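You operate a simulated robot arm through the tools that you are given. There is no shell and no other tool. Be economical: measure what you need, move in short steps, check, and stop when the job is done.

The job below is to be done with a simulated two-armed robot. You get a single attempt, and the scene is never put back.

Task
Cap the bench port and pump the tank into the green band.
Fine: first shut the purple knob and open the orange lever (hold the yellow button down); hold the green button down while you pump the black one; brass knob and spanner stay.

Only the result counts: the job must be done as asked and must still hold three seconds after the hand-in. Knocking over, shifting, dropping, spilling or breaking anything else fails it. Lids that push on must go on centred and level and be pressed home; caps that screw on are set level and turned clockwise until they are tight.

Robot
Two 7-joint arms with two-finger parallel grippers on one trunk, on a base that drives. Base frame: it is fixed to the floor where the robot stands at the start and does not move with it; the origin is under the middle of the robot, x ahead of it, y to its left, z up; the surface under the hand at the start is at about z = 850. Readings come in mm, degrees, newtons and seconds.
The left shoulder is at the start at [36, 101, 1186], the right one opposite. With the tool pointing down near the work surface each hand reaches from about 160 to 500 mm from the robot's upright axis, wherever it stands, measured 20 degrees to its own side. Places, roughly: black button on the red bench [800, 300, 1000]; brass knob [300, 200, 900]; gauge on the red bench [900, 0, 1100]; green button [1100, 300, 900]; orange lever [700, 300, 900]; port on the red bench [600, 100, 900]; purple knob [1000, 100, 1000]; spanner with green grip on the steel post [400, 200, 900]; yellow button [900, 300, 900]. Payload 2.4 kg a hand.
The tool frame of a hand sits at the grasp point between the pads (the TCP): z along the fingers, y along the line on which they close. The tips reach 24 mm beyond it. Largest opening 68 mm; finger width 17, thickness 10; the body of the gripper, 40 by 70 mm, starts 41 mm behind the TCP.
Orientation is told as [roll, pitch, yaw] about the base's x, y, z axes, in that order, counted from this pose: with the fingers straight down and closing along the base's y, the tool's x points along the base's -x, its y along +y and its z along -z.

Tools
- The arms move only by the tool arm_command. It takes "left_targets", "right_targets" or both (then of equal length, played together; a hand with none holds still); each is a list of rows, each a list of 6 numbers: the shift along the base's x, y, z in mm, then the turn, a rotation vector about the base's x, y, z in degrees. In form: [[dx, dy, dz, ax, ay, az], ...]. A call has 1 to 8 rows; each row shifts and turns the commanded pose from where the row before left it. "left_gripper" and "right_gripper" are, for a hand that has rows, the opening, from 0 (shut) to 1 (fully open), set as the call begins (left out, the last holds). Each row takes 0.2 s and may step no farther than 50 mm and 8.6 degrees from the row before; otherwise, or with a gripper value out of range, the whole call is refused. A pose out of reach is approached as far as the arm can. The call stops where the force on the tool passes 40 N (or 10 N more than at its start, if that is more) or the arm is blocked; 0.2 s more then pass. Each finger travels about 72 mm/s and halts on what it meets, pressing with about 27 N; the grip force reading is that of the motor and also rises with nothing between the fingers. The clock runs only during rows and for 0.2 s after the last one: add rows that do not move to give the fingers time. The reply holds the time, the measured pose of the TCP, the force on the tool along the base axes, the opening and the grip force, in the units named above and with some noise, with the torque about the TCP (base axes, N m) and any sound that the robot's microphone picked up, and new pictures: "views" is both (left out), scene, wrist or none (wrist: the cameras of the hands that moved).
- Cameras (640 x 400 px; columns grow to the right, rows downward): "scene" is now at [123.4, 15.1, 1356.4]; the picture's right is [0.19, -0.98, 0.00], its down [-0.52, -0.10, -0.85] and it looks along [0.83, 0.16, -0.53] (base axes); focal length 214 px, centre (320, 200). "left" rides on the left gripper at [84, -11, -75] in its tool frame; the picture's right is [0.13, 0.99, 0.00], its down [-0.60, 0.08, -0.79] and it looks along [-0.79, 0.10, 0.61] (tool axes); focal length 251 px, centre (320, 200). "right" rides on the right gripper at [84, 11, -75] in its tool frame; the picture's right is [-0.13, 0.99, 0.00], its down [-0.60, -0.08, -0.79] and it looks along [-0.79, -0.10, 0.61] (tool axes); focal length 251 px, centre (320, 200). There is no depth. A picture from a camera that has moved, and an enlarged one, comes with that camera's place and axes in the base frame and with its lens. The place of the scene camera against the robot may be out by one fixed shift of up to 12 mm in any direction.
- raise_lower(by): slides the trunk up (or, below 0, down) by that many mm; the arms and the scene camera ride with it, the base frame stays. It gives what a move gives, with no picture.
- steer(legs): drives the robot by 1 to 6 legs, each [ahead, left, turn to the left] in mm, mm and degrees, along the robot's own axes; the way and the turn of a leg run together, so that a leg with both is an arc; at most 1500 mm and 180 degrees a leg. The arms and the cameras ride along, it lands a little off, and it stops where it bumps. It gives what a move gives, and a new picture of the scene camera.
- turn_head(pan, tilt): turns the head with the scene camera to pan (to the left, within 86 degrees either way) and tilt (down, from -29 to 69), counted from straight ahead of the robot. It gives what a move gives, and a new picture of the scene camera.
- close_up(camera, box): a new picture of the part [left, top, right, bottom] of that camera's present view, enlarged. The clock stands still meanwhile.
- job_done(): hands the job in; it is judged then, once.

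Work in short steps. Places have to be worked out from the pictures, the camera data and where the tool is seen: move nearer, look again, correct. Check each grasp and each placing, and mend what went wrong. You have 120 turns and 260 pictures in all, those below and enlarged ones among them. Open the grippers and draw the arms clear of the work before you hand the job in, unless the task says otherwise; then end with one line.

The tools are called after "Emit:" as a command line: name --argument value ..., lists and objects as JSON in quotes. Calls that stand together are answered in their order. arm_command: Moves the arms, as the interface text tells. Its arguments: {"type":"object","properties":{"left_targets":{"type":"array","items":{"type":"array","items":{"type":"number"}}},"left_gripper":{"type":"number"},"right_targets":{"type":"array","items":{"type":"array","items":{"type":"number"}}},"right_gripper":{"type":"number"},"views":{"type":"string","enum":["both","scene","wrist","none"]}},"required":[]} The other tools are called the same way: raise_lower (by) slides the trunk up or down; steer (legs) drives the base; turn_head (pan, tilt) turns the head that bears the scene camera; close_up (camera, box) takes an enlarged picture of a part of a camera's view; job_done () hands the job in.

At the start:

```text
clock: 0.0
left_tcp_pos: [303.4, 227.8, 1162.8]
left_ee_rot: [0.1, 0.0, 0.0]
left_wrist_force: [-0.2, 0.5, 0.2]
left_torque: [0.04, 0.0, -0.03]
left_gripper_width: 68.0
left_finger_force: 0.0
right_tcp_pos: [271.5, -39.8, 1248.0]
right_ee_rot: [0.0, 0.0, 0.0]
right_wrist_force: [-0.1, 0.4, -0.1]
right_torque: [-0.04, 0.02, 0.0]
right_gripper_width: 67.8
right_finger_force: 0.1
trunk travel left (down, up): [-400.0, 450.0]
robot x, y, heading: [-1.9, 0.4, 0.0]
head pan, tilt: [10.9, 32.3]
```

scene: 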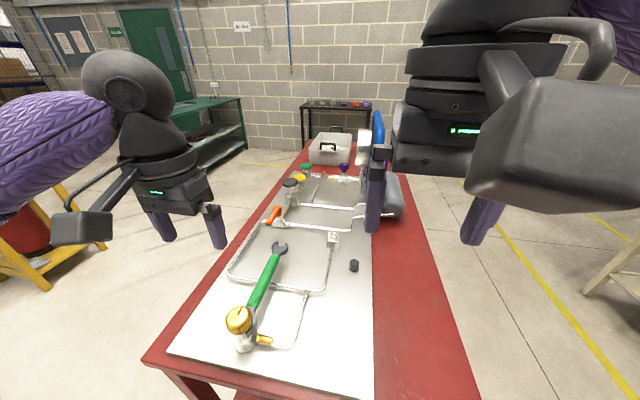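
right: 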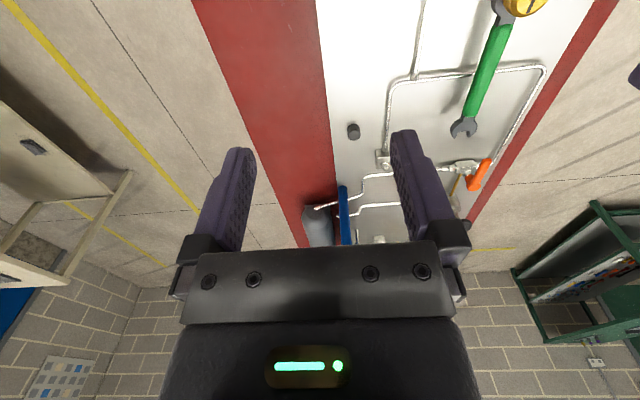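
left: 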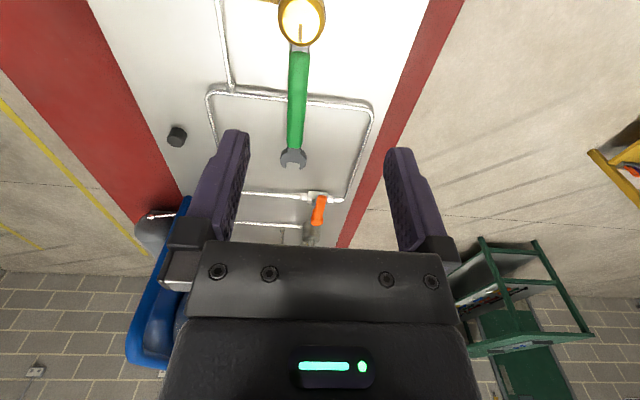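

The scene shows a bench with pipes, valves, a port and a cap. I take enlarged pictures of the work area first.

Emit:
close_up --camera "scene" --box '[260, 120, 420, 220]'

Emit:
close_up --camera "scene" --box '[200, 200, 400, 360]'

```text
4.00 times, centred on (340, 170) of scene
camera zoom: at [123.4, 15.1, 1356.4], right [0.19, -0.98, 0.0], down [-0.52, -0.1, -0.85], along [0.83, 0.16, -0.53], focal length 858 px, centre (240, 320)
```

zoom: 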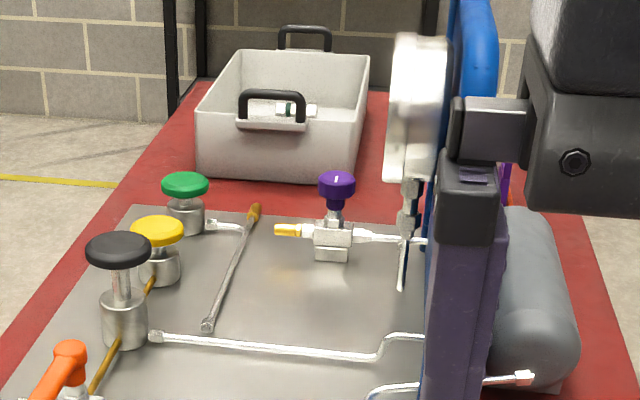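

```text
2.50 times, centred on (300, 280) of scene
camera zoom: at [123.4, 15.1, 1356.4], right [0.19, -0.98, 0.0], down [-0.52, -0.1, -0.85], along [0.83, 0.16, -0.53], focal length 536 px, centre (370, 0)
```

zoom: 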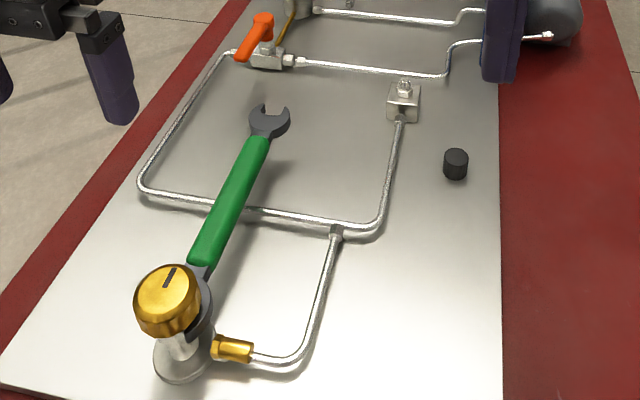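

I judge the bench to run from x≈250 with its left edge at y≈400, the cap near [560,0] and the port near [655,72]. I tilt the head down to see the clearance of the base.

Emit:
turn_head --pan 0 --tilt 69

Emit:
turn_head --pan 50 --tilt 50

```text
clock: 1.0
left_tcp_pos: [302.7, 226.9, 1162.5]
left_ee_rot: [0.0, 0.0, 0.0]
left_wrist_force: [-0.5, -0.2, -0.2]
left_torque: [0.0, -0.05, 0.04]
left_gripper_width: 67.9
left_finger_force: 0.1
right_tcp_pos: [273.4, -38.9, 1247.5]
right_ee_rot: [0.0, 0.0, 0.0]
right_wrist_force: [-0.6, 0.6, 0.1]
right_torque: [0.0, 0.0, -0.03]
right_gripper_width: 67.9
right_finger_force: 0.1
trunk travel left (down, up): [-400.0, 450.0]
robot x, y, heading: [-0.8, -1.6, 0.2]
head pan, tilt: [0.0, 68.8]
camera scene: at [91.5, -1.8, 1308.6], right [0.0, -1.0, 0.0], down [-0.93, 0.0, -0.36], along [0.36, 0.0, -0.93], focal length 214 px, centre (320, 200)
```

scene: 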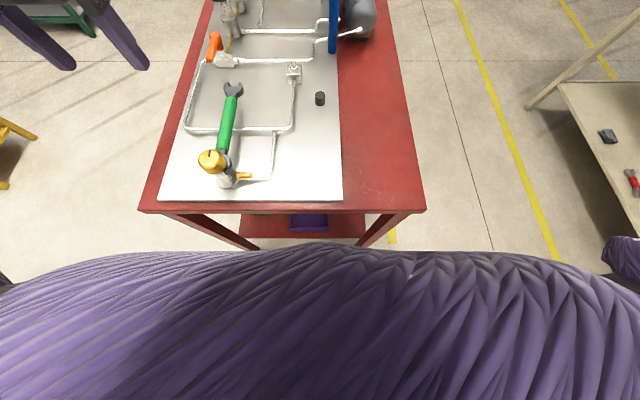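

```text
clock: 2.2
left_tcp_pos: [303.8, 228.0, 1161.6]
left_ee_rot: [0.0, 0.1, 0.0]
left_wrist_force: [0.3, 0.2, -0.1]
left_torque: [-0.02, -0.01, 0.02]
left_gripper_width: 68.1
left_finger_force: 0.1
right_tcp_pos: [273.1, -39.4, 1246.6]
right_ee_rot: [0.0, 0.0, 0.0]
right_wrist_force: [0.4, -0.6, 0.3]
right_torque: [0.0, -0.02, -0.02]
right_gripper_width: 67.9
right_finger_force: 0.0
trunk travel left (down, up): [-400.0, 450.0]
robot x, y, heading: [1.5, 4.6, 0.2]
head pan, tilt: [50.0, 50.0]
camera scene: at [85.1, 57.1, 1330.5], right [0.77, -0.64, 0.0], down [-0.49, -0.59, -0.64], along [0.41, 0.49, -0.77], focal length 214 px, centre (320, 200)
```

scene: 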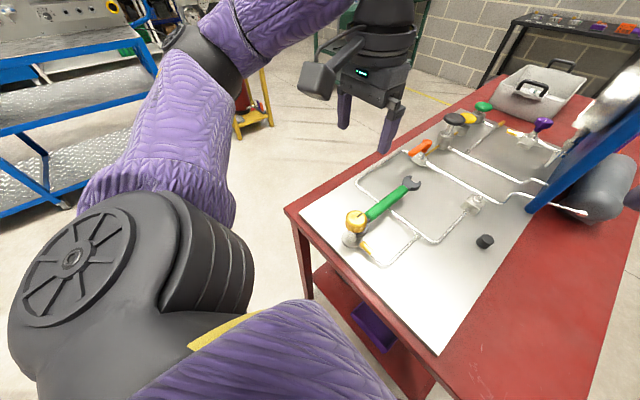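

The bench front edge is at x≈240 with a lower shelf beneath; the left side floor is free. I inch forward 60 mm to see how near the base can get.

Emit:
steer --legs '[[60, 0, 0]]'

```text
clock: 3.2
left_tcp_pos: [364.1, 227.2, 1160.9]
left_ee_rot: [0.1, 0.1, 0.0]
left_wrist_force: [0.1, -0.1, -0.7]
left_torque: [0.0, 0.05, 0.02]
left_gripper_width: 67.9
left_finger_force: 0.0
right_tcp_pos: [334.6, -41.9, 1248.1]
right_ee_rot: [0.0, 0.0, 0.0]
right_wrist_force: [-0.3, -0.3, 0.5]
right_torque: [0.01, 0.0, 0.02]
right_gripper_width: 68.1
right_finger_force: 0.1
trunk travel left (down, up): [-400.0, 450.0]
robot x, y, heading: [60.4, -2.1, 0.0]
head pan, tilt: [50.0, 50.0]
camera scene: at [146.0, 57.2, 1330.4], right [0.77, -0.64, 0.0], down [-0.49, -0.59, -0.64], along [0.41, 0.49, -0.77], focal length 214 px, centre (320, 200)
```

scene: 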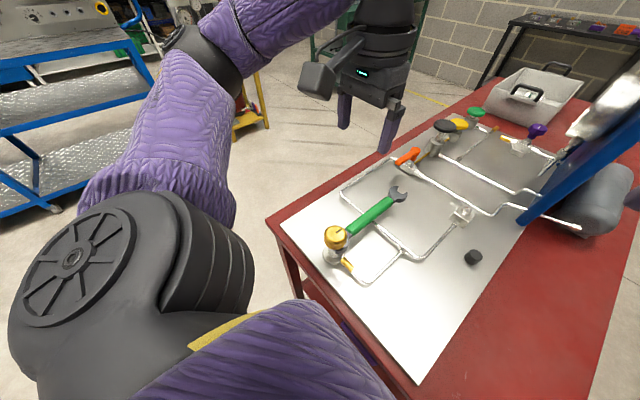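

No bump; I go another 60 mm, still short of the brass knob (x≈300).

Emit:
steer --legs '[[60, 0, 0]]'

Emit:
turn_head --pan 0 --tilt 60

```text
clock: 4.1
left_tcp_pos: [424.3, 227.7, 1162.6]
left_ee_rot: [0.1, 0.1, 0.0]
left_wrist_force: [0.5, -0.5, 0.4]
left_torque: [0.03, 0.01, -0.02]
left_gripper_width: 67.8
left_finger_force: 0.1
right_tcp_pos: [394.1, -39.8, 1247.8]
right_ee_rot: [0.1, 0.0, 0.0]
right_wrist_force: [-0.5, 0.1, -0.9]
right_torque: [0.0, 0.04, 0.01]
right_gripper_width: 68.1
right_finger_force: 0.1
trunk travel left (down, up): [-400.0, 450.0]
robot x, y, heading: [118.9, 0.1, 0.1]
head pan, tilt: [50.0, 50.0]
camera scene: at [205.8, 57.1, 1330.4], right [0.77, -0.64, 0.0], down [-0.49, -0.59, -0.64], along [0.41, 0.49, -0.77], focal length 214 px, centre (320, 200)
```

scene: 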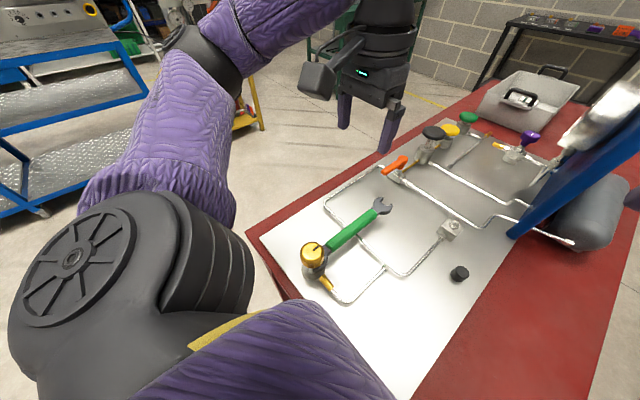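

```text
clock: 5.3
left_tcp_pos: [423.2, 226.5, 1162.6]
left_ee_rot: [0.0, 0.0, 0.0]
left_wrist_force: [0.0, -1.2, -0.2]
left_torque: [-0.02, -0.02, 0.05]
left_gripper_width: 68.2
left_finger_force: 0.1
right_tcp_pos: [393.1, -40.2, 1249.0]
right_ee_rot: [0.0, 0.0, 0.0]
right_wrist_force: [-0.9, -0.1, -0.8]
right_torque: [0.02, 0.02, 0.02]
right_gripper_width: 67.8
right_finger_force: 0.1
trunk travel left (down, up): [-400.0, 450.0]
robot x, y, heading: [121.1, 1.6, -0.3]
head pan, tilt: [0.0, 60.0]
camera scene: at [222.0, -1.9, 1317.9], right [0.0, -1.0, 0.0], down [-0.87, 0.0, -0.5], along [0.5, 0.0, -0.87], focal length 214 px, centre (320, 200)
```

scene: 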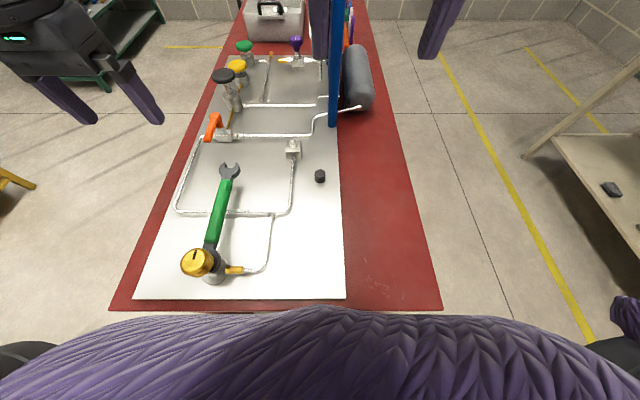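

Still clear at x=120; cap ≈[563,-2], port ≈[640,72]. I bring the right hand above the cap in steps and look with the wrist camera.

Emit:
arm_command --right_targets '[[40, 8, -45, 0, 0, 0], [40, 8, -45, 0, 0, 0], [40, 8, -45, 0, 0, 0], [25, 8, -45, 0, 0, 0], [10, 5, -40, 0, 0, 0]]' --right_gripper 1

```text
refused: row 1 steps farther than a row can; nothing moved
```

Step limit is 50 mm total; I shorten the rows.

Emit:
arm_command --right_targets '[[30, 6, -36, 0, 0, 0], [30, 6, -36, 0, 0, 0], [30, 6, -36, 0, 0, 0], [25, 6, -36, 0, 0, 0], [20, 6, -36, 0, 0, 0], [10, 4, -36, 0, 0, 0]]' --right_gripper 1

```text
clock: 6.7
left_tcp_pos: [424.5, 227.7, 1161.5]
left_ee_rot: [0.0, 0.0, 0.0]
left_wrist_force: [0.1, -1.2, 0.0]
left_torque: [0.02, 0.01, 0.0]
left_gripper_width: 68.1
left_finger_force: 0.0
right_tcp_pos: [537.6, -5.7, 1031.2]
right_ee_rot: [-0.1, 0.0, 0.0]
right_wrist_force: [0.6, 0.2, 0.2]
right_torque: [0.02, -0.05, 0.02]
right_gripper_width: 68.0
right_finger_force: 0.1
trunk travel left (down, up): [-400.0, 450.0]
robot x, y, heading: [121.6, 1.7, -0.1]
head pan, tilt: [0.0, 60.0]
camera scene: at [222.2, -1.8, 1317.9], right [0.0, -1.0, 0.0], down [-0.87, 0.0, -0.5], along [0.5, 0.0, -0.87], focal length 214 px, centre (320, 200)
camera right: at [454.1, 5.5, 1105.9], right [0.13, 0.99, 0.0], down [0.6, -0.08, 0.79], along [0.79, -0.1, -0.61], focal length 251 px, centre (320, 200)
```

scene: 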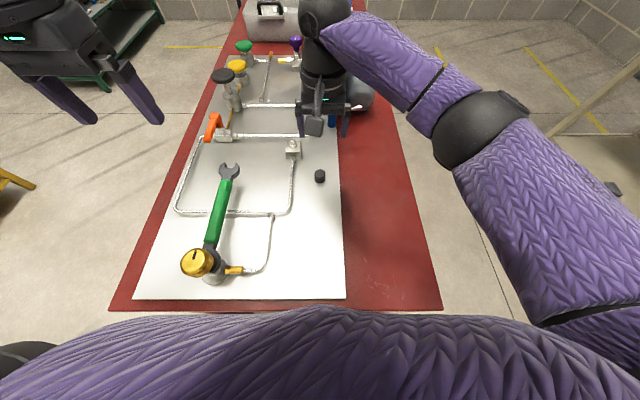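
right: 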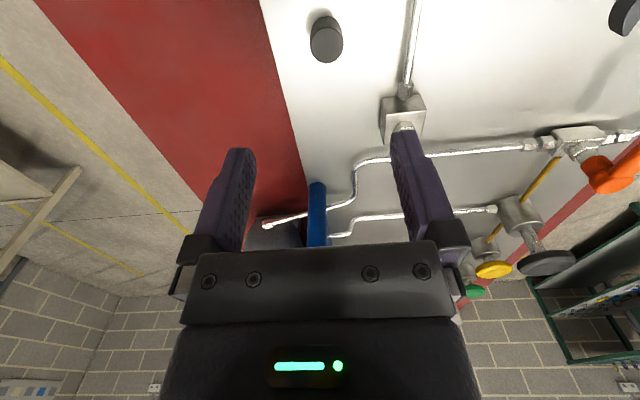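

Wrist camera puts the cap near [541,0]. I zoom in on cap and port.

Emit:
close_up --camera "right" --box '[290, 0, 450, 150]'

Emit:
close_up --camera "scene" --box '[260, 120, 350, 200]'

```text
2.67 times, centred on (370, 75) of right
camera zoom: at [454.1, 5.5, 1105.9], right [0.13, 0.99, 0.0], down [0.6, -0.08, 0.79], along [0.79, -0.1, -0.61], focal length 670 px, centre (187, 533)
```

zoom: 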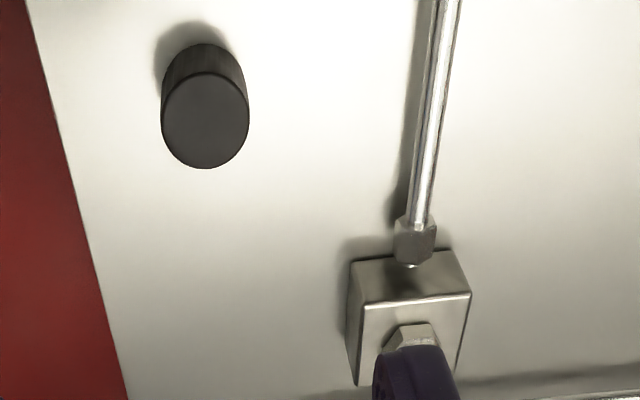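

```text
5.00 times, centred on (305, 160) of scene
camera zoom: at [222.2, -1.8, 1317.9], right [0.0, -1.0, 0.0], down [-0.87, 0.0, -0.5], along [0.5, 0.0, -0.87], focal length 1072 px, centre (395, 400)
```

zoom: 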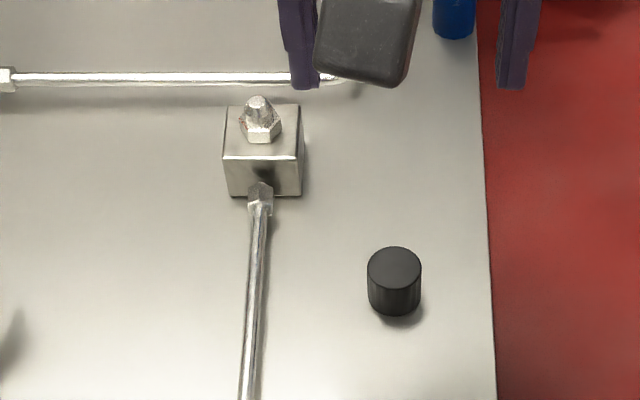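

Cap ≈27 mm wide and 30 high at [541,0.5], knurled. I lower over it to z≈950, then check alignment.

Emit:
arm_command --right_targets '[[3, 6, -40, 0, 0, 0], [0, 0, -40, 0, 0, 0]]' --right_gripper 1

```text
clock: 7.3
left_tcp_pos: [422.9, 228.7, 1161.8]
left_ee_rot: [0.0, -0.1, 0.0]
left_wrist_force: [0.3, 0.3, -0.4]
left_torque: [-0.01, 0.01, -0.02]
left_gripper_width: 68.0
left_finger_force: 0.0
right_tcp_pos: [541.0, -0.2, 952.2]
right_ee_rot: [-0.2, 0.0, 0.1]
right_wrist_force: [0.3, 0.8, -0.2]
right_torque: [0.03, 0.01, -0.02]
right_gripper_width: 67.8
right_finger_force: 0.1
trunk travel left (down, up): [-400.0, 450.0]
robot x, y, heading: [120.0, 0.1, -0.2]
head pan, tilt: [0.0, 60.0]
camera scene: at [222.1, -1.8, 1317.9], right [0.0, -1.0, 0.0], down [-0.87, 0.0, -0.5], along [0.5, 0.0, -0.87], focal length 214 px, centre (320, 200)
camera right: at [457.1, 11.1, 1026.3], right [0.13, 0.99, 0.0], down [0.6, -0.08, 0.79], along [0.79, -0.1, -0.61], focal length 251 px, centre (320, 200)
```

scene: 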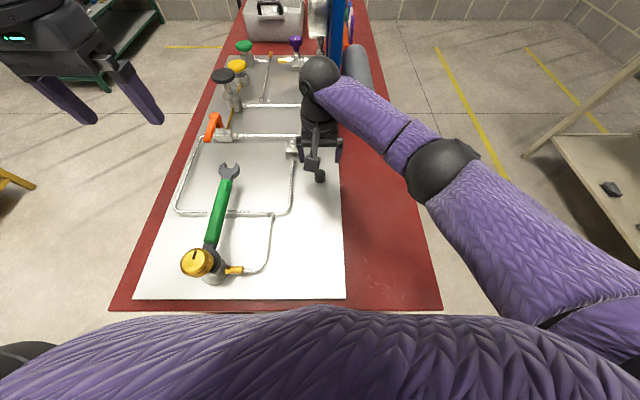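
right: 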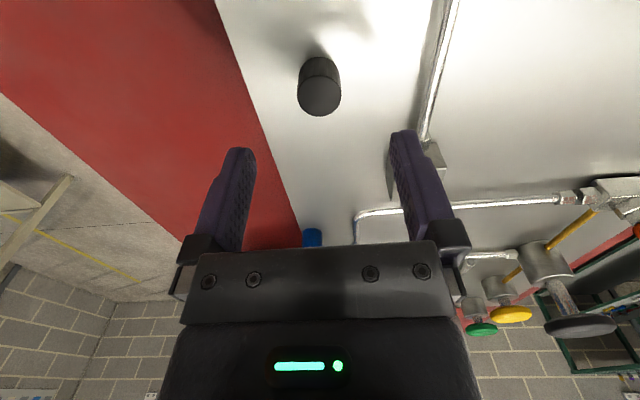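

Two views agree on cap top [541,0.7,880]. I descend to TCP z≈889 and close.

Emit:
arm_command --right_targets '[[0, 0.7, -35, 0, 0, 0], [0, 0, -28, 0, 0, 0]]' --views "wrist"

Emit:
arm_command --right_targets '[[0, 0, 0, 0, 0, 0], [0, 0, 0, 0, 0, 0], [0, 0, 0, 0, 0, 0], [0, 0, 0, 0, 0, 0]]' --right_gripper 0 --views "wrist"

```text
clock: 7.9
left_tcp_pos: [424.5, 227.6, 1162.7]
left_ee_rot: [0.0, -0.1, 0.0]
left_wrist_force: [0.7, -0.1, 0.3]
left_torque: [-0.03, 0.01, -0.02]
left_gripper_width: 68.2
left_finger_force: 0.0
right_tcp_pos: [541.3, 0.6, 888.4]
right_ee_rot: [0.0, 0.0, 0.0]
right_wrist_force: [0.1, 0.6, 0.6]
right_torque: [0.04, 0.01, 0.03]
right_gripper_width: 68.1
right_finger_force: 0.0
trunk travel left (down, up): [-400.0, 450.0]
robot x, y, heading: [121.6, -2.1, -0.0]
head pan, tilt: [0.0, 60.0]
camera right: at [456.5, 11.3, 963.1], right [0.13, 0.99, 0.0], down [0.6, -0.08, 0.79], along [0.79, -0.1, -0.61], focal length 251 px, centre (320, 200)
```

right: 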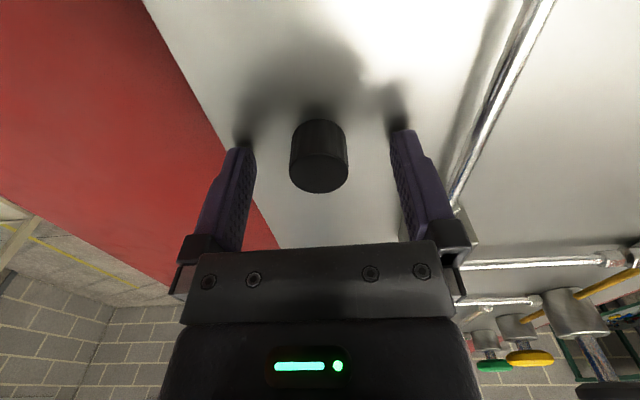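

```text
clock: 8.9
left_tcp_pos: [422.4, 226.4, 1162.0]
left_ee_rot: [-0.1, 0.0, -0.1]
left_wrist_force: [-1.0, -0.4, -0.4]
left_torque: [-0.04, 0.04, 0.02]
left_gripper_width: 68.0
left_finger_force: 0.0
right_tcp_pos: [540.8, 0.9, 888.4]
right_ee_rot: [0.0, -0.1, -0.1]
right_wrist_force: [-0.2, 0.4, -0.2]
right_torque: [0.0, -0.01, 0.0]
right_gripper_width: 26.3
right_finger_force: 27.2
trunk travel left (down, up): [-400.0, 450.0]
robot x, y, heading: [119.5, -1.6, -0.1]
head pan, tilt: [0.0, 60.0]
camera right: at [456.5, 11.4, 963.6], right [0.13, 0.99, 0.0], down [0.6, -0.08, 0.79], along [0.79, -0.1, -0.61], focal length 251 px, centre (320, 200)
```

right: 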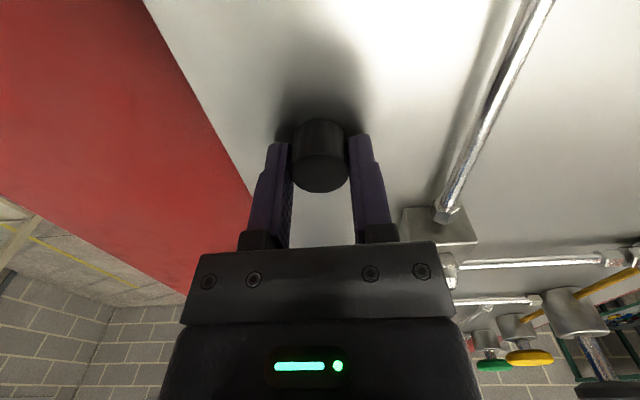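

Gripped at 26.3 mm. I lift it and look at the port.

Emit:
arm_command --right_targets '[[0, 0, 40, 0, 0, 0], [0, 20, 40, 0, 0, 0], [0, 20, 40, 0, 0, 0], [0, 20, 0, 0, 0, 0]]' --views "wrist"

Emit:
close_up --camera "right" --box '[260, 60, 420, 160]'

```text
clock: 9.9
left_tcp_pos: [423.2, 228.7, 1161.5]
left_ee_rot: [0.0, -0.1, 0.0]
left_wrist_force: [0.3, -0.1, 0.4]
left_torque: [-0.02, 0.01, 0.01]
left_gripper_width: 68.2
left_finger_force: 0.3
right_tcp_pos: [542.2, 61.6, 1008.7]
right_ee_rot: [0.1, 0.0, 0.0]
right_wrist_force: [0.9, 0.5, -0.1]
right_torque: [0.03, 0.01, 0.01]
right_gripper_width: 26.6
right_finger_force: 27.1
trunk travel left (down, up): [-400.0, 450.0]
robot x, y, heading: [120.2, -0.0, 0.1]
head pan, tilt: [0.0, 60.0]
camera right: at [457.7, 72.3, 1083.0], right [0.13, 0.99, 0.0], down [0.6, -0.08, 0.79], along [0.79, -0.1, -0.61], focal length 251 px, centre (320, 200)
```

right: 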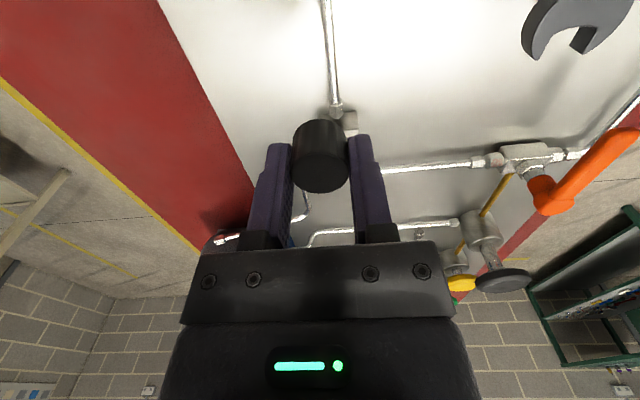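

```text
4.00 times, centred on (340, 110) of right
camera zoom: at [457.7, 72.3, 1083.0], right [0.13, 0.99, 0.0], down [0.6, -0.08, 0.79], along [0.79, -0.1, -0.61], focal length 1006 px, centre (240, 560)
```

zoom: 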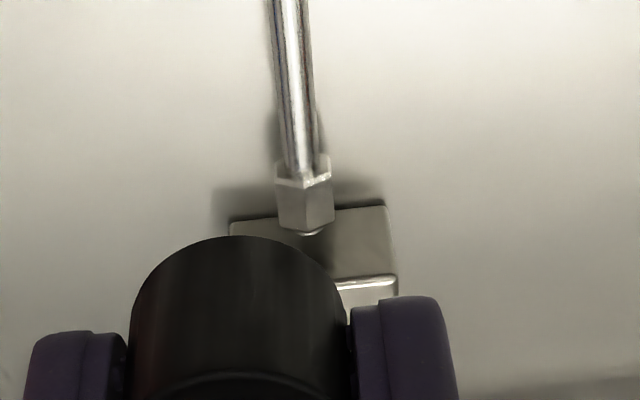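

The cap hides the port; I shift the hand sideways for an unobstructed view.

Emit:
arm_command --right_targets '[[-15, -35, 0, 0, 0, 0], [-15, -35, 0, 0, 0, 0]]' --views "none"

Emit:
close_up --camera "right" --box '[380, 70, 540, 170]'

```text
clock: 10.5
left_tcp_pos: [422.9, 226.5, 1161.9]
left_ee_rot: [0.0, -0.1, -0.1]
left_wrist_force: [0.0, -0.3, 0.4]
left_torque: [-0.03, 0.01, 0.02]
left_gripper_width: 67.9
left_finger_force: 0.0
right_tcp_pos: [511.0, -9.1, 1007.8]
right_ee_rot: [-0.1, 0.0, 0.0]
right_wrist_force: [0.1, 0.3, -0.3]
right_torque: [-0.04, -0.02, -0.02]
right_gripper_width: 26.7
right_finger_force: 27.5
trunk travel left (down, up): [-400.0, 450.0]
robot x, y, heading: [122.1, 0.3, -0.3]
head pan, tilt: [0.0, 60.0]
```

```text
4.00 times, centred on (460, 120) of right
camera zoom: at [426.8, 1.6, 1082.4], right [0.13, 0.99, 0.0], down [0.6, -0.08, 0.79], along [0.79, -0.1, -0.61], focal length 1006 px, centre (-240, 520)
```

zoom: 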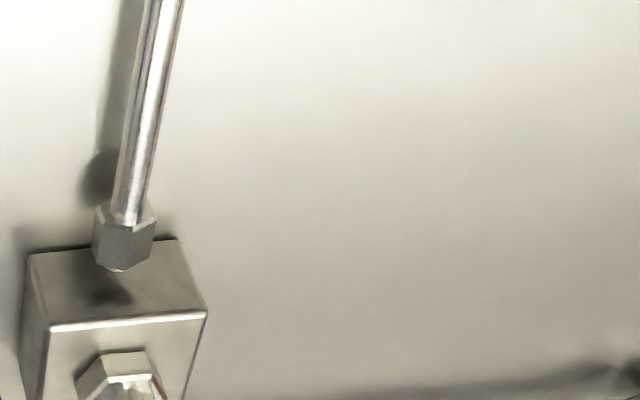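

Emit:
close_up --camera "right" --box '[340, 120, 468, 200]'

```text
5.00 times, centred on (404, 160) of right
camera zoom: at [426.8, 1.6, 1082.4], right [0.13, 0.99, 0.0], down [0.6, -0.08, 0.79], along [0.79, -0.1, -0.61], focal length 1257 px, centre (-100, 400)
```

zoom: 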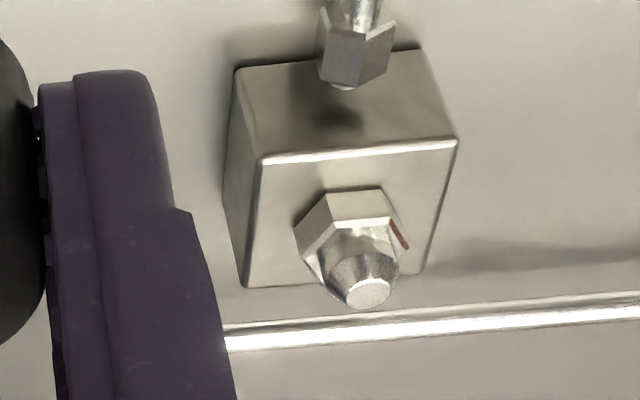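

Port stub top worked out at [632.5,73.6,905] on a block topped at z≈884. I move the cap above it at z≈985 and check reach.

Emit:
arm_command --right_targets '[[30, 21, 0, 0, 0, 0], [30, 21, 0, 0, 0, 0], [30, 21, -8, 0, 0, 0], [31, 20, -8, 0, 0, 0], [0, 0, -7, 0, 0, 0]]'

```text
clock: 11.7
left_tcp_pos: [423.4, 227.3, 1162.1]
left_ee_rot: [0.0, 0.1, -0.1]
left_wrist_force: [0.4, -0.1, 0.5]
left_torque: [0.0, -0.02, 0.02]
left_gripper_width: 68.1
left_finger_force: 0.0
right_tcp_pos: [572.6, 38.6, 998.7]
right_ee_rot: [0.0, 0.0, 0.2]
right_wrist_force: [0.2, 1.2, -0.2]
right_torque: [0.0, 0.0, -0.02]
right_gripper_width: 26.4
right_finger_force: 27.2
right hand out of reach, approached as far as the arm can: row 3, 4
trunk travel left (down, up): [-400.0, 450.0]
robot x, y, heading: [121.0, -2.7, -0.1]
head pan, tilt: [0.0, 60.0]
camera scene: at [221.9, -1.6, 1317.9], right [0.0, -1.0, 0.0], down [-0.87, 0.0, -0.5], along [0.5, 0.0, -0.87], focal length 214 px, centre (320, 200)
camera right: at [488.2, 49.0, 1073.3], right [0.13, 0.99, 0.0], down [0.6, -0.08, 0.79], along [0.79, -0.1, -0.61], focal length 251 px, centre (320, 200)
```

scene: 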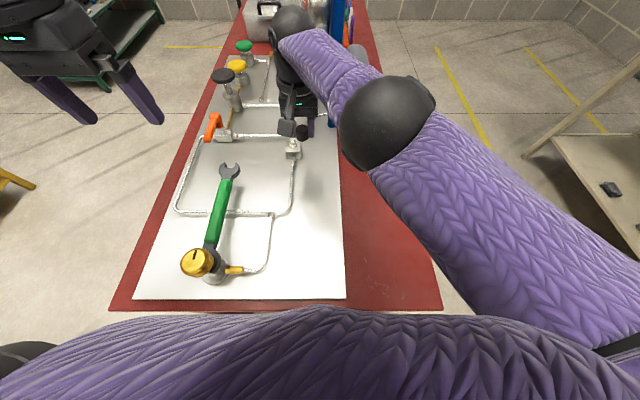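
right: 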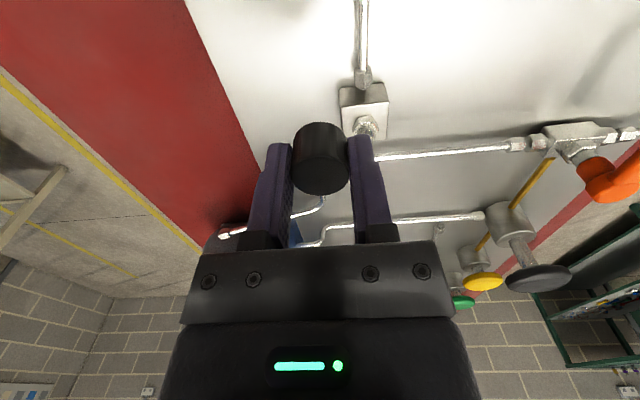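

The port is out of reach from here, but from the bench's left side it should be within ≈450 mm. I raise and tuck the cap hand, then drive round to the left side.

Emit:
arm_command --right_targets '[[-20, -12, 40, 0, 0, 0], [-25, -12, 40, 0, 0, 0], [-30, -12, 36, 0, 0, 0], [-40, -15, 25, 0, 0, 0], [-40, -25, 10, 0, 0, 0]]' --views "wrist"

Emit:
steer --legs '[[-260, 0, 0], [0, 900, 0], [890, 0, 0]]'

```text
clock: 12.9
left_tcp_pos: [421.8, 227.4, 1161.4]
left_ee_rot: [0.0, -0.1, 0.0]
left_wrist_force: [-0.4, 0.7, 0.2]
left_torque: [-0.01, 0.02, 0.0]
left_gripper_width: 67.9
left_finger_force: 0.1
right_tcp_pos: [415.8, -38.6, 1151.5]
right_ee_rot: [-0.1, 0.0, -0.2]
right_wrist_force: [-0.3, 0.3, 0.0]
right_torque: [-0.02, -0.05, -0.03]
right_gripper_width: 26.5
right_finger_force: 26.9
trunk travel left (down, up): [-400.0, 450.0]
robot x, y, heading: [121.6, 1.1, -0.2]
head pan, tilt: [0.0, 60.0]
camera right: at [332.0, -28.1, 1225.4], right [0.13, 0.99, 0.0], down [0.6, -0.08, 0.79], along [0.79, -0.1, -0.61], focal length 251 px, centre (320, 200)
```

right: 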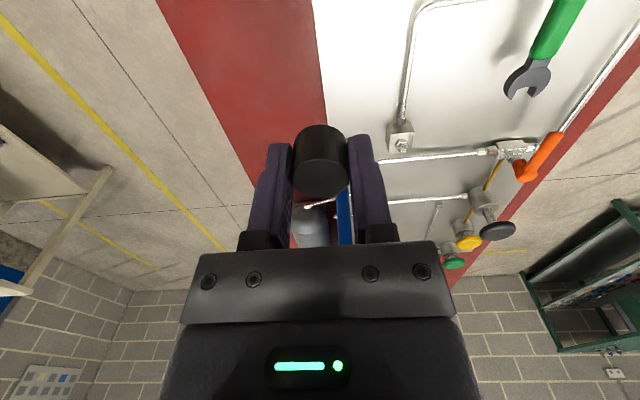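

```text
clock: 23.4
left_tcp_pos: [1056.1, 1123.0, 1162.3]
left_ee_rot: [0.0, 0.0, -0.3]
left_wrist_force: [0.3, 0.3, -0.9]
left_torque: [-0.02, -0.01, -0.03]
left_gripper_width: 68.1
left_finger_force: 0.0
right_tcp_pos: [1047.5, 856.9, 1150.4]
right_ee_rot: [0.0, 0.0, -0.3]
right_wrist_force: [-0.1, -0.5, 0.2]
right_torque: [0.03, 0.01, -0.01]
right_gripper_width: 26.6
right_finger_force: 27.3
trunk travel left (down, up): [-400.0, 450.0]
robot x, y, heading: [750.1, 895.9, -0.5]
head pan, tilt: [0.0, 60.0]
camera scene: at [852.7, 894.8, 1317.9], right [-0.01, -1.0, 0.0], down [-0.87, 0.01, -0.5], along [0.5, 0.0, -0.87], focal length 214 px, centre (320, 200)
```

scene: 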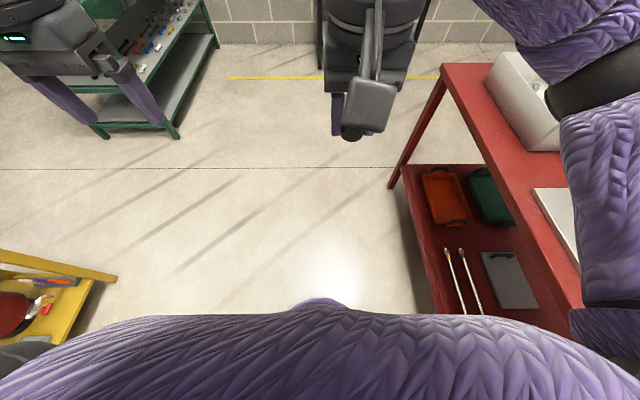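

Clear. I turn to face the bench and approach to y≈600.

Emit:
steer --legs '[[0, 0, -89.5], [295, 0, 0]]'

```text
clock: 29.3
left_tcp_pos: [976.6, 296.2, 1162.4]
left_ee_rot: [0.0, 0.0, -90.2]
left_wrist_force: [1.0, -0.6, -0.4]
left_torque: [-0.01, 0.0, 0.02]
left_gripper_width: 68.1
left_finger_force: 0.0
right_tcp_pos: [710.7, 304.2, 1150.8]
right_ee_rot: [0.0, 0.0, -90.1]
right_wrist_force: [0.4, 0.1, 0.0]
right_torque: [-0.01, 0.04, -0.05]
right_gripper_width: 26.5
right_finger_force: 27.1
trunk travel left (down, up): [-400.0, 450.0]
robot x, y, heading: [748.7, 594.5, -90.3]
head pan, tilt: [0.0, 60.0]
camera scene: at [753.6, 499.8, 1317.9], right [-1.0, 0.0, 0.0], down [0.0, 0.87, -0.5], along [0.0, -0.5, -0.87], focal length 214 px, centre (320, 200)
```

scene: 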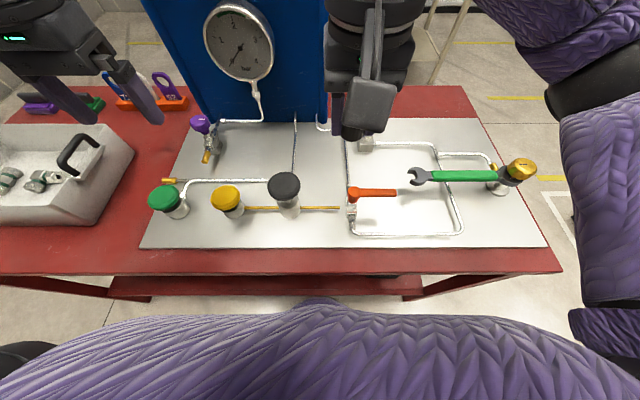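

Excellent overview. I approach another 70 mm.

Emit:
steer --legs '[[70, 0, 0]]'

```text
clock: 30.3
left_tcp_pos: [977.4, 250.7, 1161.8]
left_ee_rot: [-0.1, 0.2, -90.1]
left_wrist_force: [0.2, -0.4, -0.2]
left_torque: [0.02, 0.01, 0.0]
left_gripper_width: 68.0
left_finger_force: 0.0
right_tcp_pos: [711.1, 258.1, 1150.6]
right_ee_rot: [-0.1, 0.1, -90.2]
right_wrist_force: [-0.4, 0.2, -0.6]
right_torque: [-0.02, 0.0, 0.0]
right_gripper_width: 26.4
right_finger_force: 26.7
trunk travel left (down, up): [-400.0, 450.0]
robot x, y, heading: [749.0, 558.6, -90.2]
head pan, tilt: [0.0, 60.0]
stopped in leg 1: the robot was blocked; the commanded pose is now the measured one
camera scene: at [753.8, 454.8, 1317.9], right [-1.0, 0.0, 0.0], down [0.0, 0.87, -0.5], along [0.0, -0.5, -0.87], focal length 214 px, centre (320, 200)
```

scene: 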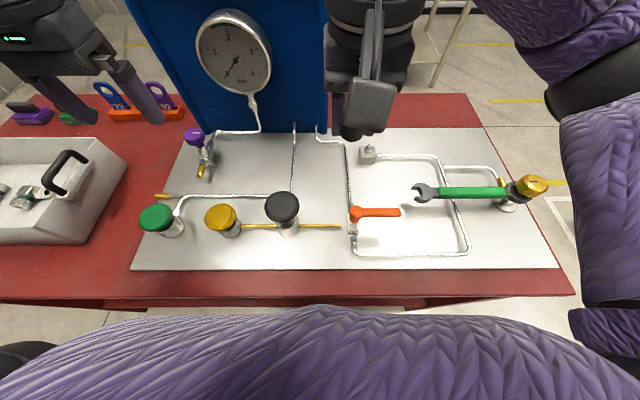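

Blocked by the bench at axis y≈550 (bench edge unmoved in view). I try reaching the port from here: move the cap towards [632,74] at z≈990.

Emit:
arm_command --right_targets '[[-16, -36, -28, 0, 0, 0], [-16, -36, -28, 0, 0, 0], [-16, -36, -28, 0, 0, 0], [-16, -36, -28, 0, 0, 0], [-15, -40, -24, 0, 0, 0], [0, 0, -24, 0, 0, 0]]'

```text
clock: 31.7
left_tcp_pos: [976.5, 251.5, 1162.3]
left_ee_rot: [0.0, 0.0, -90.2]
left_wrist_force: [0.6, -0.4, -0.3]
left_torque: [0.01, 0.02, 0.0]
left_gripper_width: 68.2
left_finger_force: 0.0
right_tcp_pos: [632.7, 74.8, 989.8]
right_ee_rot: [-0.1, 0.0, -90.2]
right_wrist_force: [0.2, 0.2, -1.0]
right_torque: [0.0, 0.0, 0.0]
right_gripper_width: 26.3
right_finger_force: 26.9
trunk travel left (down, up): [-400.0, 450.0]
robot x, y, heading: [747.3, 555.9, -90.3]
head pan, tilt: [0.0, 60.0]
camera scene: at [753.7, 454.9, 1317.9], right [-1.0, 0.0, 0.0], down [0.0, 0.87, -0.5], along [0.0, -0.5, -0.87], focal length 214 px, centre (320, 200)
camera right: at [643.7, 158.2, 1063.9], right [0.99, -0.13, 0.0], down [-0.08, -0.6, 0.79], along [-0.11, -0.79, -0.61], focal length 251 px, centre (320, 200)
```

scene: 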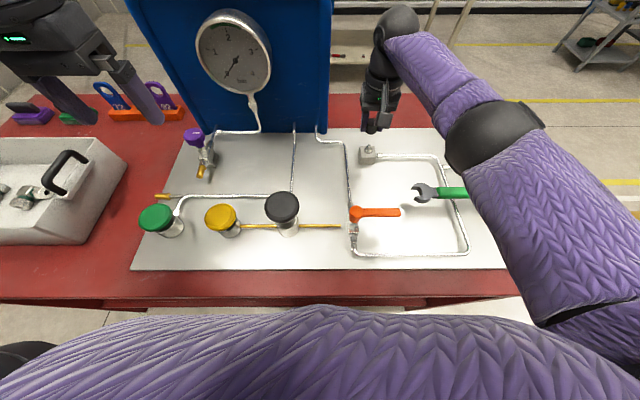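
right: 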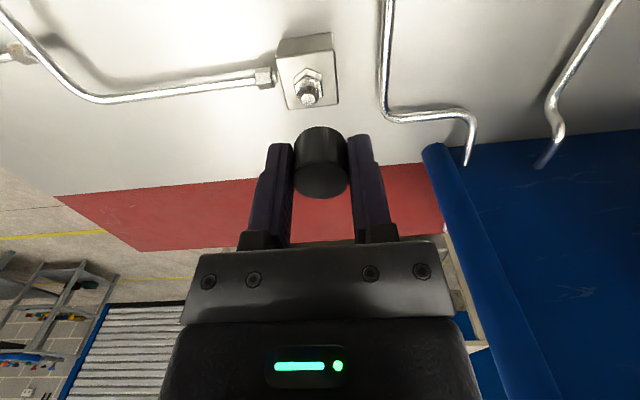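

Reachable. I zoom on the port to refine its place from this view.

Emit:
close_up --camera "right" --box '[240, 20, 400, 120]'

```text
4.00 times, centred on (320, 70) of right
camera zoom: at [643.7, 158.2, 1063.9], right [0.99, -0.13, 0.0], down [-0.08, -0.6, 0.79], along [-0.11, -0.79, -0.61], focal length 1006 px, centre (320, 720)
```

zoom: 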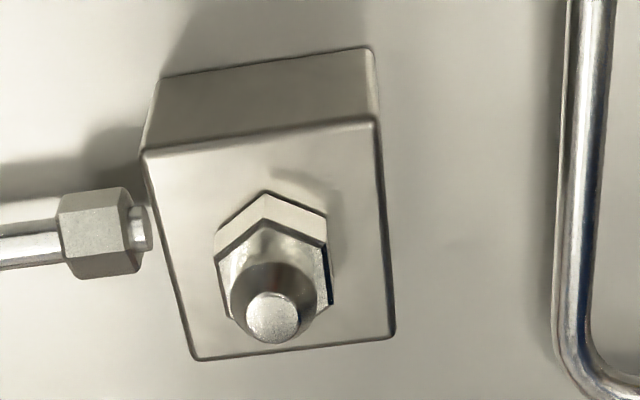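

From here the stub measures [622.4,65.4] (odometry drift after driving), so I shift by (-10.3,-9.4), and pre-turn the hand counter-clockwise for screwing.

Emit:
arm_command --right_targets '[[-5.3, -4.7, 0, 0, 0, 8.5], [-5, -4.7, 0, 0, 0, 8.5], [0, 0, 0, 0, 0, 8.5], [0, 0, 0, 0, 0, 8.5], [0, 0, 0, 0, 0, 8.5], [0, 0, 0, 0, 0, 8.5], [0, 0, 0, 0, 0, 8.5], [0, 0, 0, 0, 0, 8.5]]'

Emit:
close_up --camera "right" --box '[240, 20, 400, 120]'

```text
clock: 33.5
left_tcp_pos: [976.5, 250.9, 1162.3]
left_ee_rot: [0.0, 0.1, -90.3]
left_wrist_force: [-0.3, -0.7, -0.8]
left_torque: [0.03, -0.02, 0.04]
left_gripper_width: 68.1
left_finger_force: 0.0
right_tcp_pos: [621.6, 64.7, 990.4]
right_ee_rot: [0.0, 0.1, -21.9]
right_wrist_force: [-0.4, -0.5, 0.8]
right_torque: [0.0, 0.02, 0.04]
right_gripper_width: 26.5
right_finger_force: 27.3
trunk travel left (down, up): [-400.0, 450.0]
robot x, y, heading: [750.0, 552.1, -90.3]
head pan, tilt: [0.0, 60.0]
camera scene: at [753.8, 455.0, 1317.9], right [-1.0, 0.0, 0.0], down [0.0, 0.87, -0.5], along [0.0, -0.5, -0.87], focal length 214 px, centre (320, 200)
camera right: at [548.2, 106.4, 1065.2], right [0.49, 0.87, 0.0], down [0.53, -0.3, 0.79], along [0.69, -0.39, -0.61], focal length 251 px, centre (320, 200)
```

scene: 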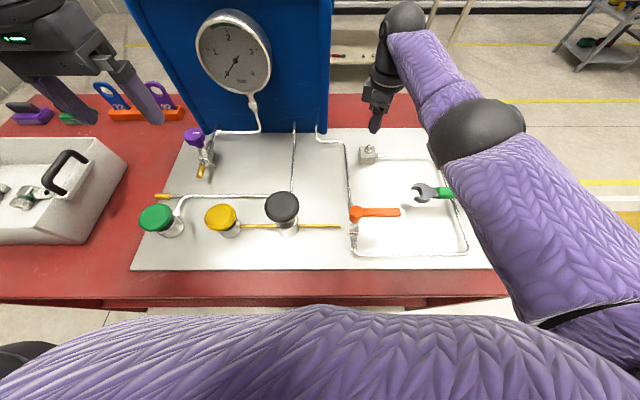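
right: 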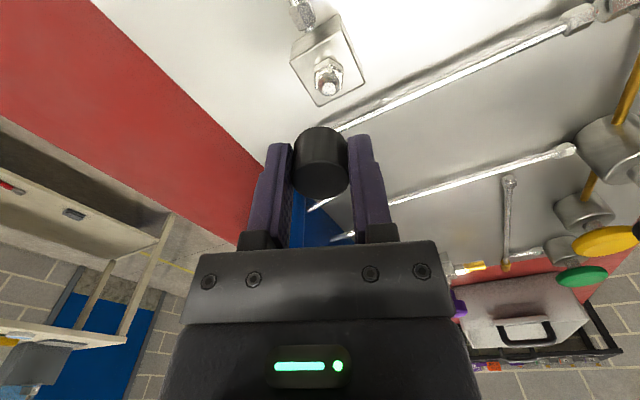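

```text
4.00 times, centred on (320, 70) of right
camera zoom: at [548.2, 106.4, 1065.2], right [0.49, 0.87, 0.0], down [0.53, -0.3, 0.79], along [0.69, -0.39, -0.61], focal length 1006 px, centre (320, 720)
```

zoom: 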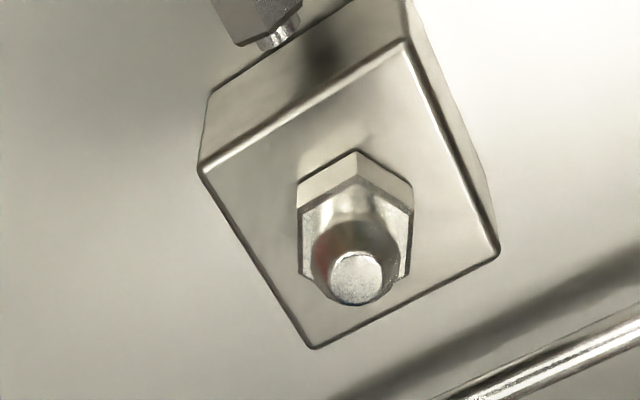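

Triangulating the three views, the stub top is really at [623.3,70.5,914] (bench plate ≈862). I zoom on the cap in hand to check its seat in the fingers.

Emit:
close_up --camera "right" --box '[240, 110, 400, 210]'

```text
4.00 times, centred on (320, 160) of right
camera zoom: at [548.2, 106.4, 1065.2], right [0.49, 0.87, 0.0], down [0.53, -0.3, 0.79], along [0.69, -0.39, -0.61], focal length 1006 px, centre (320, 360)
```

zoom: 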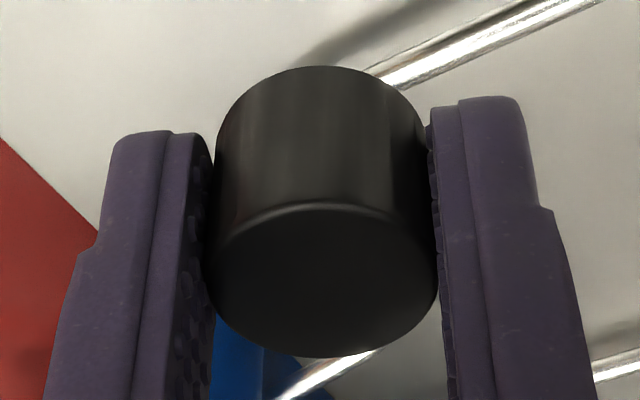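

The cap sits 1.8 mm off along the pads with its bottom flush with the tips. I shift +6.5 in y and descend to just above the stub (z≈947).

Emit:
arm_command --right_targets '[[-0.2, 6.5, -25, 0, 0, 0], [0, 0, -18, 0, 0, 0]]' --views "wrist"

Emit:
close_up --camera "scene" --box '[330, 100, 410, 170]'

Emit:
close_up --camera "right" --box '[240, 90, 400, 190]'

```text
clock: 34.1
left_tcp_pos: [976.1, 251.0, 1161.9]
left_ee_rot: [0.0, 0.1, -90.2]
left_wrist_force: [-0.1, 0.2, -0.4]
left_torque: [0.03, 0.01, 0.02]
left_gripper_width: 67.9
left_finger_force: 0.0
right_tcp_pos: [622.0, 71.5, 945.9]
right_ee_rot: [0.0, 0.1, -22.1]
right_wrist_force: [0.7, -0.6, -0.5]
right_torque: [-0.01, 0.02, -0.03]
right_gripper_width: 26.5
right_finger_force: 26.9
trunk travel left (down, up): [-400.0, 450.0]
robot x, y, heading: [752.3, 554.7, -90.5]
head pan, tilt: [0.0, 60.0]
camera right: at [548.3, 113.2, 1021.5], right [0.49, 0.87, 0.0], down [0.53, -0.3, 0.79], along [0.69, -0.39, -0.61], focal length 251 px, centre (320, 200)
```

right: 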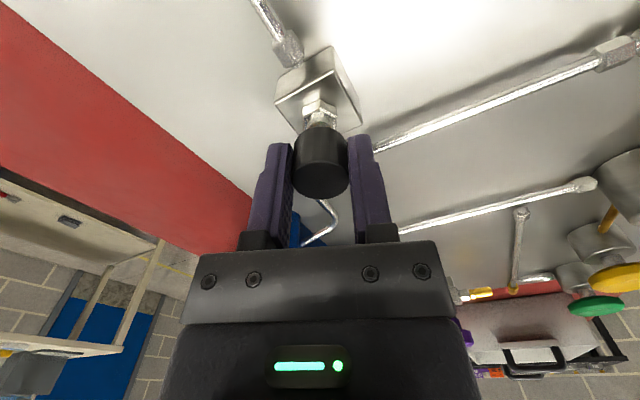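

```text
5.71 times, centred on (370, 135) of scene
camera zoom: at [753.7, 455.0, 1317.9], right [-1.0, 0.0, 0.0], down [0.0, 0.87, -0.5], along [0.0, -0.5, -0.87], focal length 1226 px, centre (34, 571)
```

zoom: 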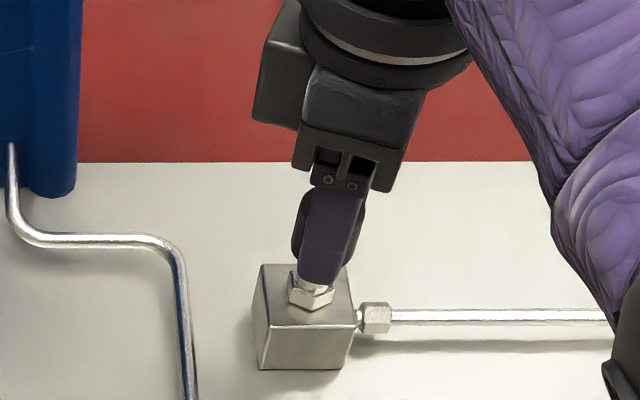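

```text
4.00 times, centred on (320, 140) of right
camera zoom: at [548.3, 113.2, 1021.5], right [0.49, 0.87, 0.0], down [0.53, -0.3, 0.79], along [0.69, -0.39, -0.61], focal length 1006 px, centre (320, 440)
```

zoom: 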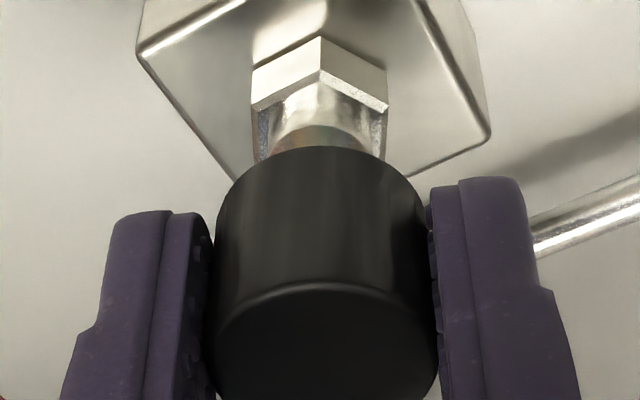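

Cap looks centred over the stub. I lower gently, watching the force.

Emit:
arm_command --right_targets '[[0, 0, -4, 0, 0, 0], [0, 0, -4, 0, 0, 0], [0, 0, -3, 0, 0, 0]]' --views "none"

```text
clock: 34.9
left_tcp_pos: [977.4, 251.1, 1162.6]
left_ee_rot: [0.0, 0.2, -90.2]
left_wrist_force: [-0.3, -0.2, 0.6]
left_torque: [0.02, 0.0, 0.0]
left_gripper_width: 68.1
left_finger_force: 0.1
right_tcp_pos: [621.3, 71.5, 936.2]
right_ee_rot: [-0.1, 0.2, -22.2]
right_wrist_force: [0.2, -0.2, 0.0]
right_torque: [0.0, -0.02, 0.01]
right_gripper_width: 26.4
right_finger_force: 27.5
trunk travel left (down, up): [-400.0, 450.0]
robot x, y, heading: [748.1, 555.3, -90.2]
head pan, tilt: [0.0, 60.0]
```

No contact yet at 936; continue down.

Emit:
arm_command --right_targets '[[0, 0, -2, 0, 0, 0], [0, 0, -2, 0, 0, 0], [0, 0, -2, 0, 0, 0]]' --views "none"

```text
clock: 35.7
left_tcp_pos: [977.3, 251.2, 1161.9]
left_ee_rot: [0.0, 0.0, -90.2]
left_wrist_force: [-0.2, 0.2, -0.1]
left_torque: [0.04, -0.01, -0.03]
left_gripper_width: 67.8
left_finger_force: 0.0
right_tcp_pos: [622.4, 71.4, 930.8]
right_ee_rot: [0.0, 0.1, -22.3]
right_wrist_force: [0.6, -0.8, -0.1]
right_torque: [-0.01, 0.0, 0.0]
right_gripper_width: 26.4
right_finger_force: 26.7
trunk travel left (down, up): [-400.0, 450.0]
robot x, y, heading: [755.5, 553.3, -90.3]
head pan, tilt: [0.0, 60.0]
```

Emit:
close_up --camera "right" --box '[240, 90, 400, 190]'

Emit:
close_up --camera "scene" --box '[340, 120, 400, 170]'

```text
4.00 times, centred on (320, 140) of right
camera zoom: at [548.0, 113.1, 1004.6], right [0.49, 0.87, 0.0], down [0.53, -0.3, 0.79], along [0.69, -0.39, -0.61], focal length 1006 px, centre (320, 440)
```

zoom: 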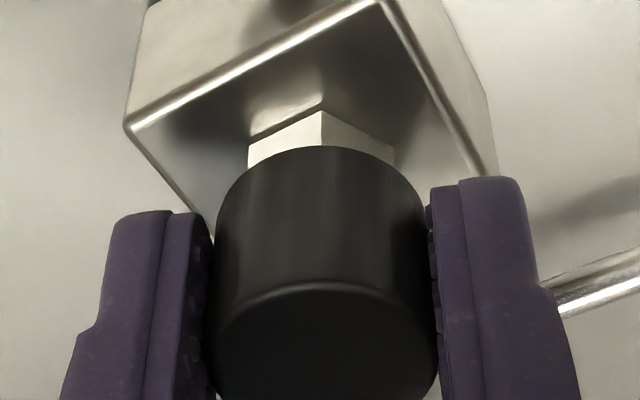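

```text
8.00 times, centred on (370, 145) of scene
camera zoom: at [753.8, 455.0, 1317.9], right [-1.0, 0.0, 0.0], down [0.0, 0.87, -0.5], along [0.0, -0.5, -0.87], focal length 1716 px, centre (-80, 640)
```

zoom: 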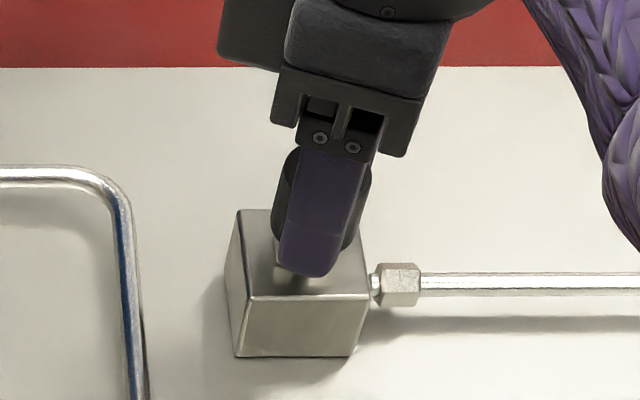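

The cap is going over the stub without contact. I keep lowering in 1.5 mm steps.

Emit:
arm_command --right_targets '[[0, 0, -1.5, 0, 0, 0], [0, 0, -1.5, 0, 0, 0], [0, 0, -1.5, 0, 0, 0]]' --views "none"

```text
clock: 36.5
left_tcp_pos: [976.8, 252.1, 1161.7]
left_ee_rot: [0.0, 0.0, -90.3]
left_wrist_force: [-0.1, 1.2, 0.8]
left_torque: [-0.01, 0.02, 0.01]
left_gripper_width: 68.1
left_finger_force: 0.0
right_tcp_pos: [622.6, 71.2, 929.0]
right_ee_rot: [-0.3, 0.1, -22.1]
right_wrist_force: [-0.6, -5.7, 23.2]
right_torque: [0.17, 0.01, -0.04]
right_gripper_width: 26.8
right_finger_force: 26.9
trunk travel left (down, up): [-400.0, 450.0]
robot x, y, heading: [751.1, 553.4, -90.3]
head pan, tilt: [0.0, 60.0]
heard: snap
```

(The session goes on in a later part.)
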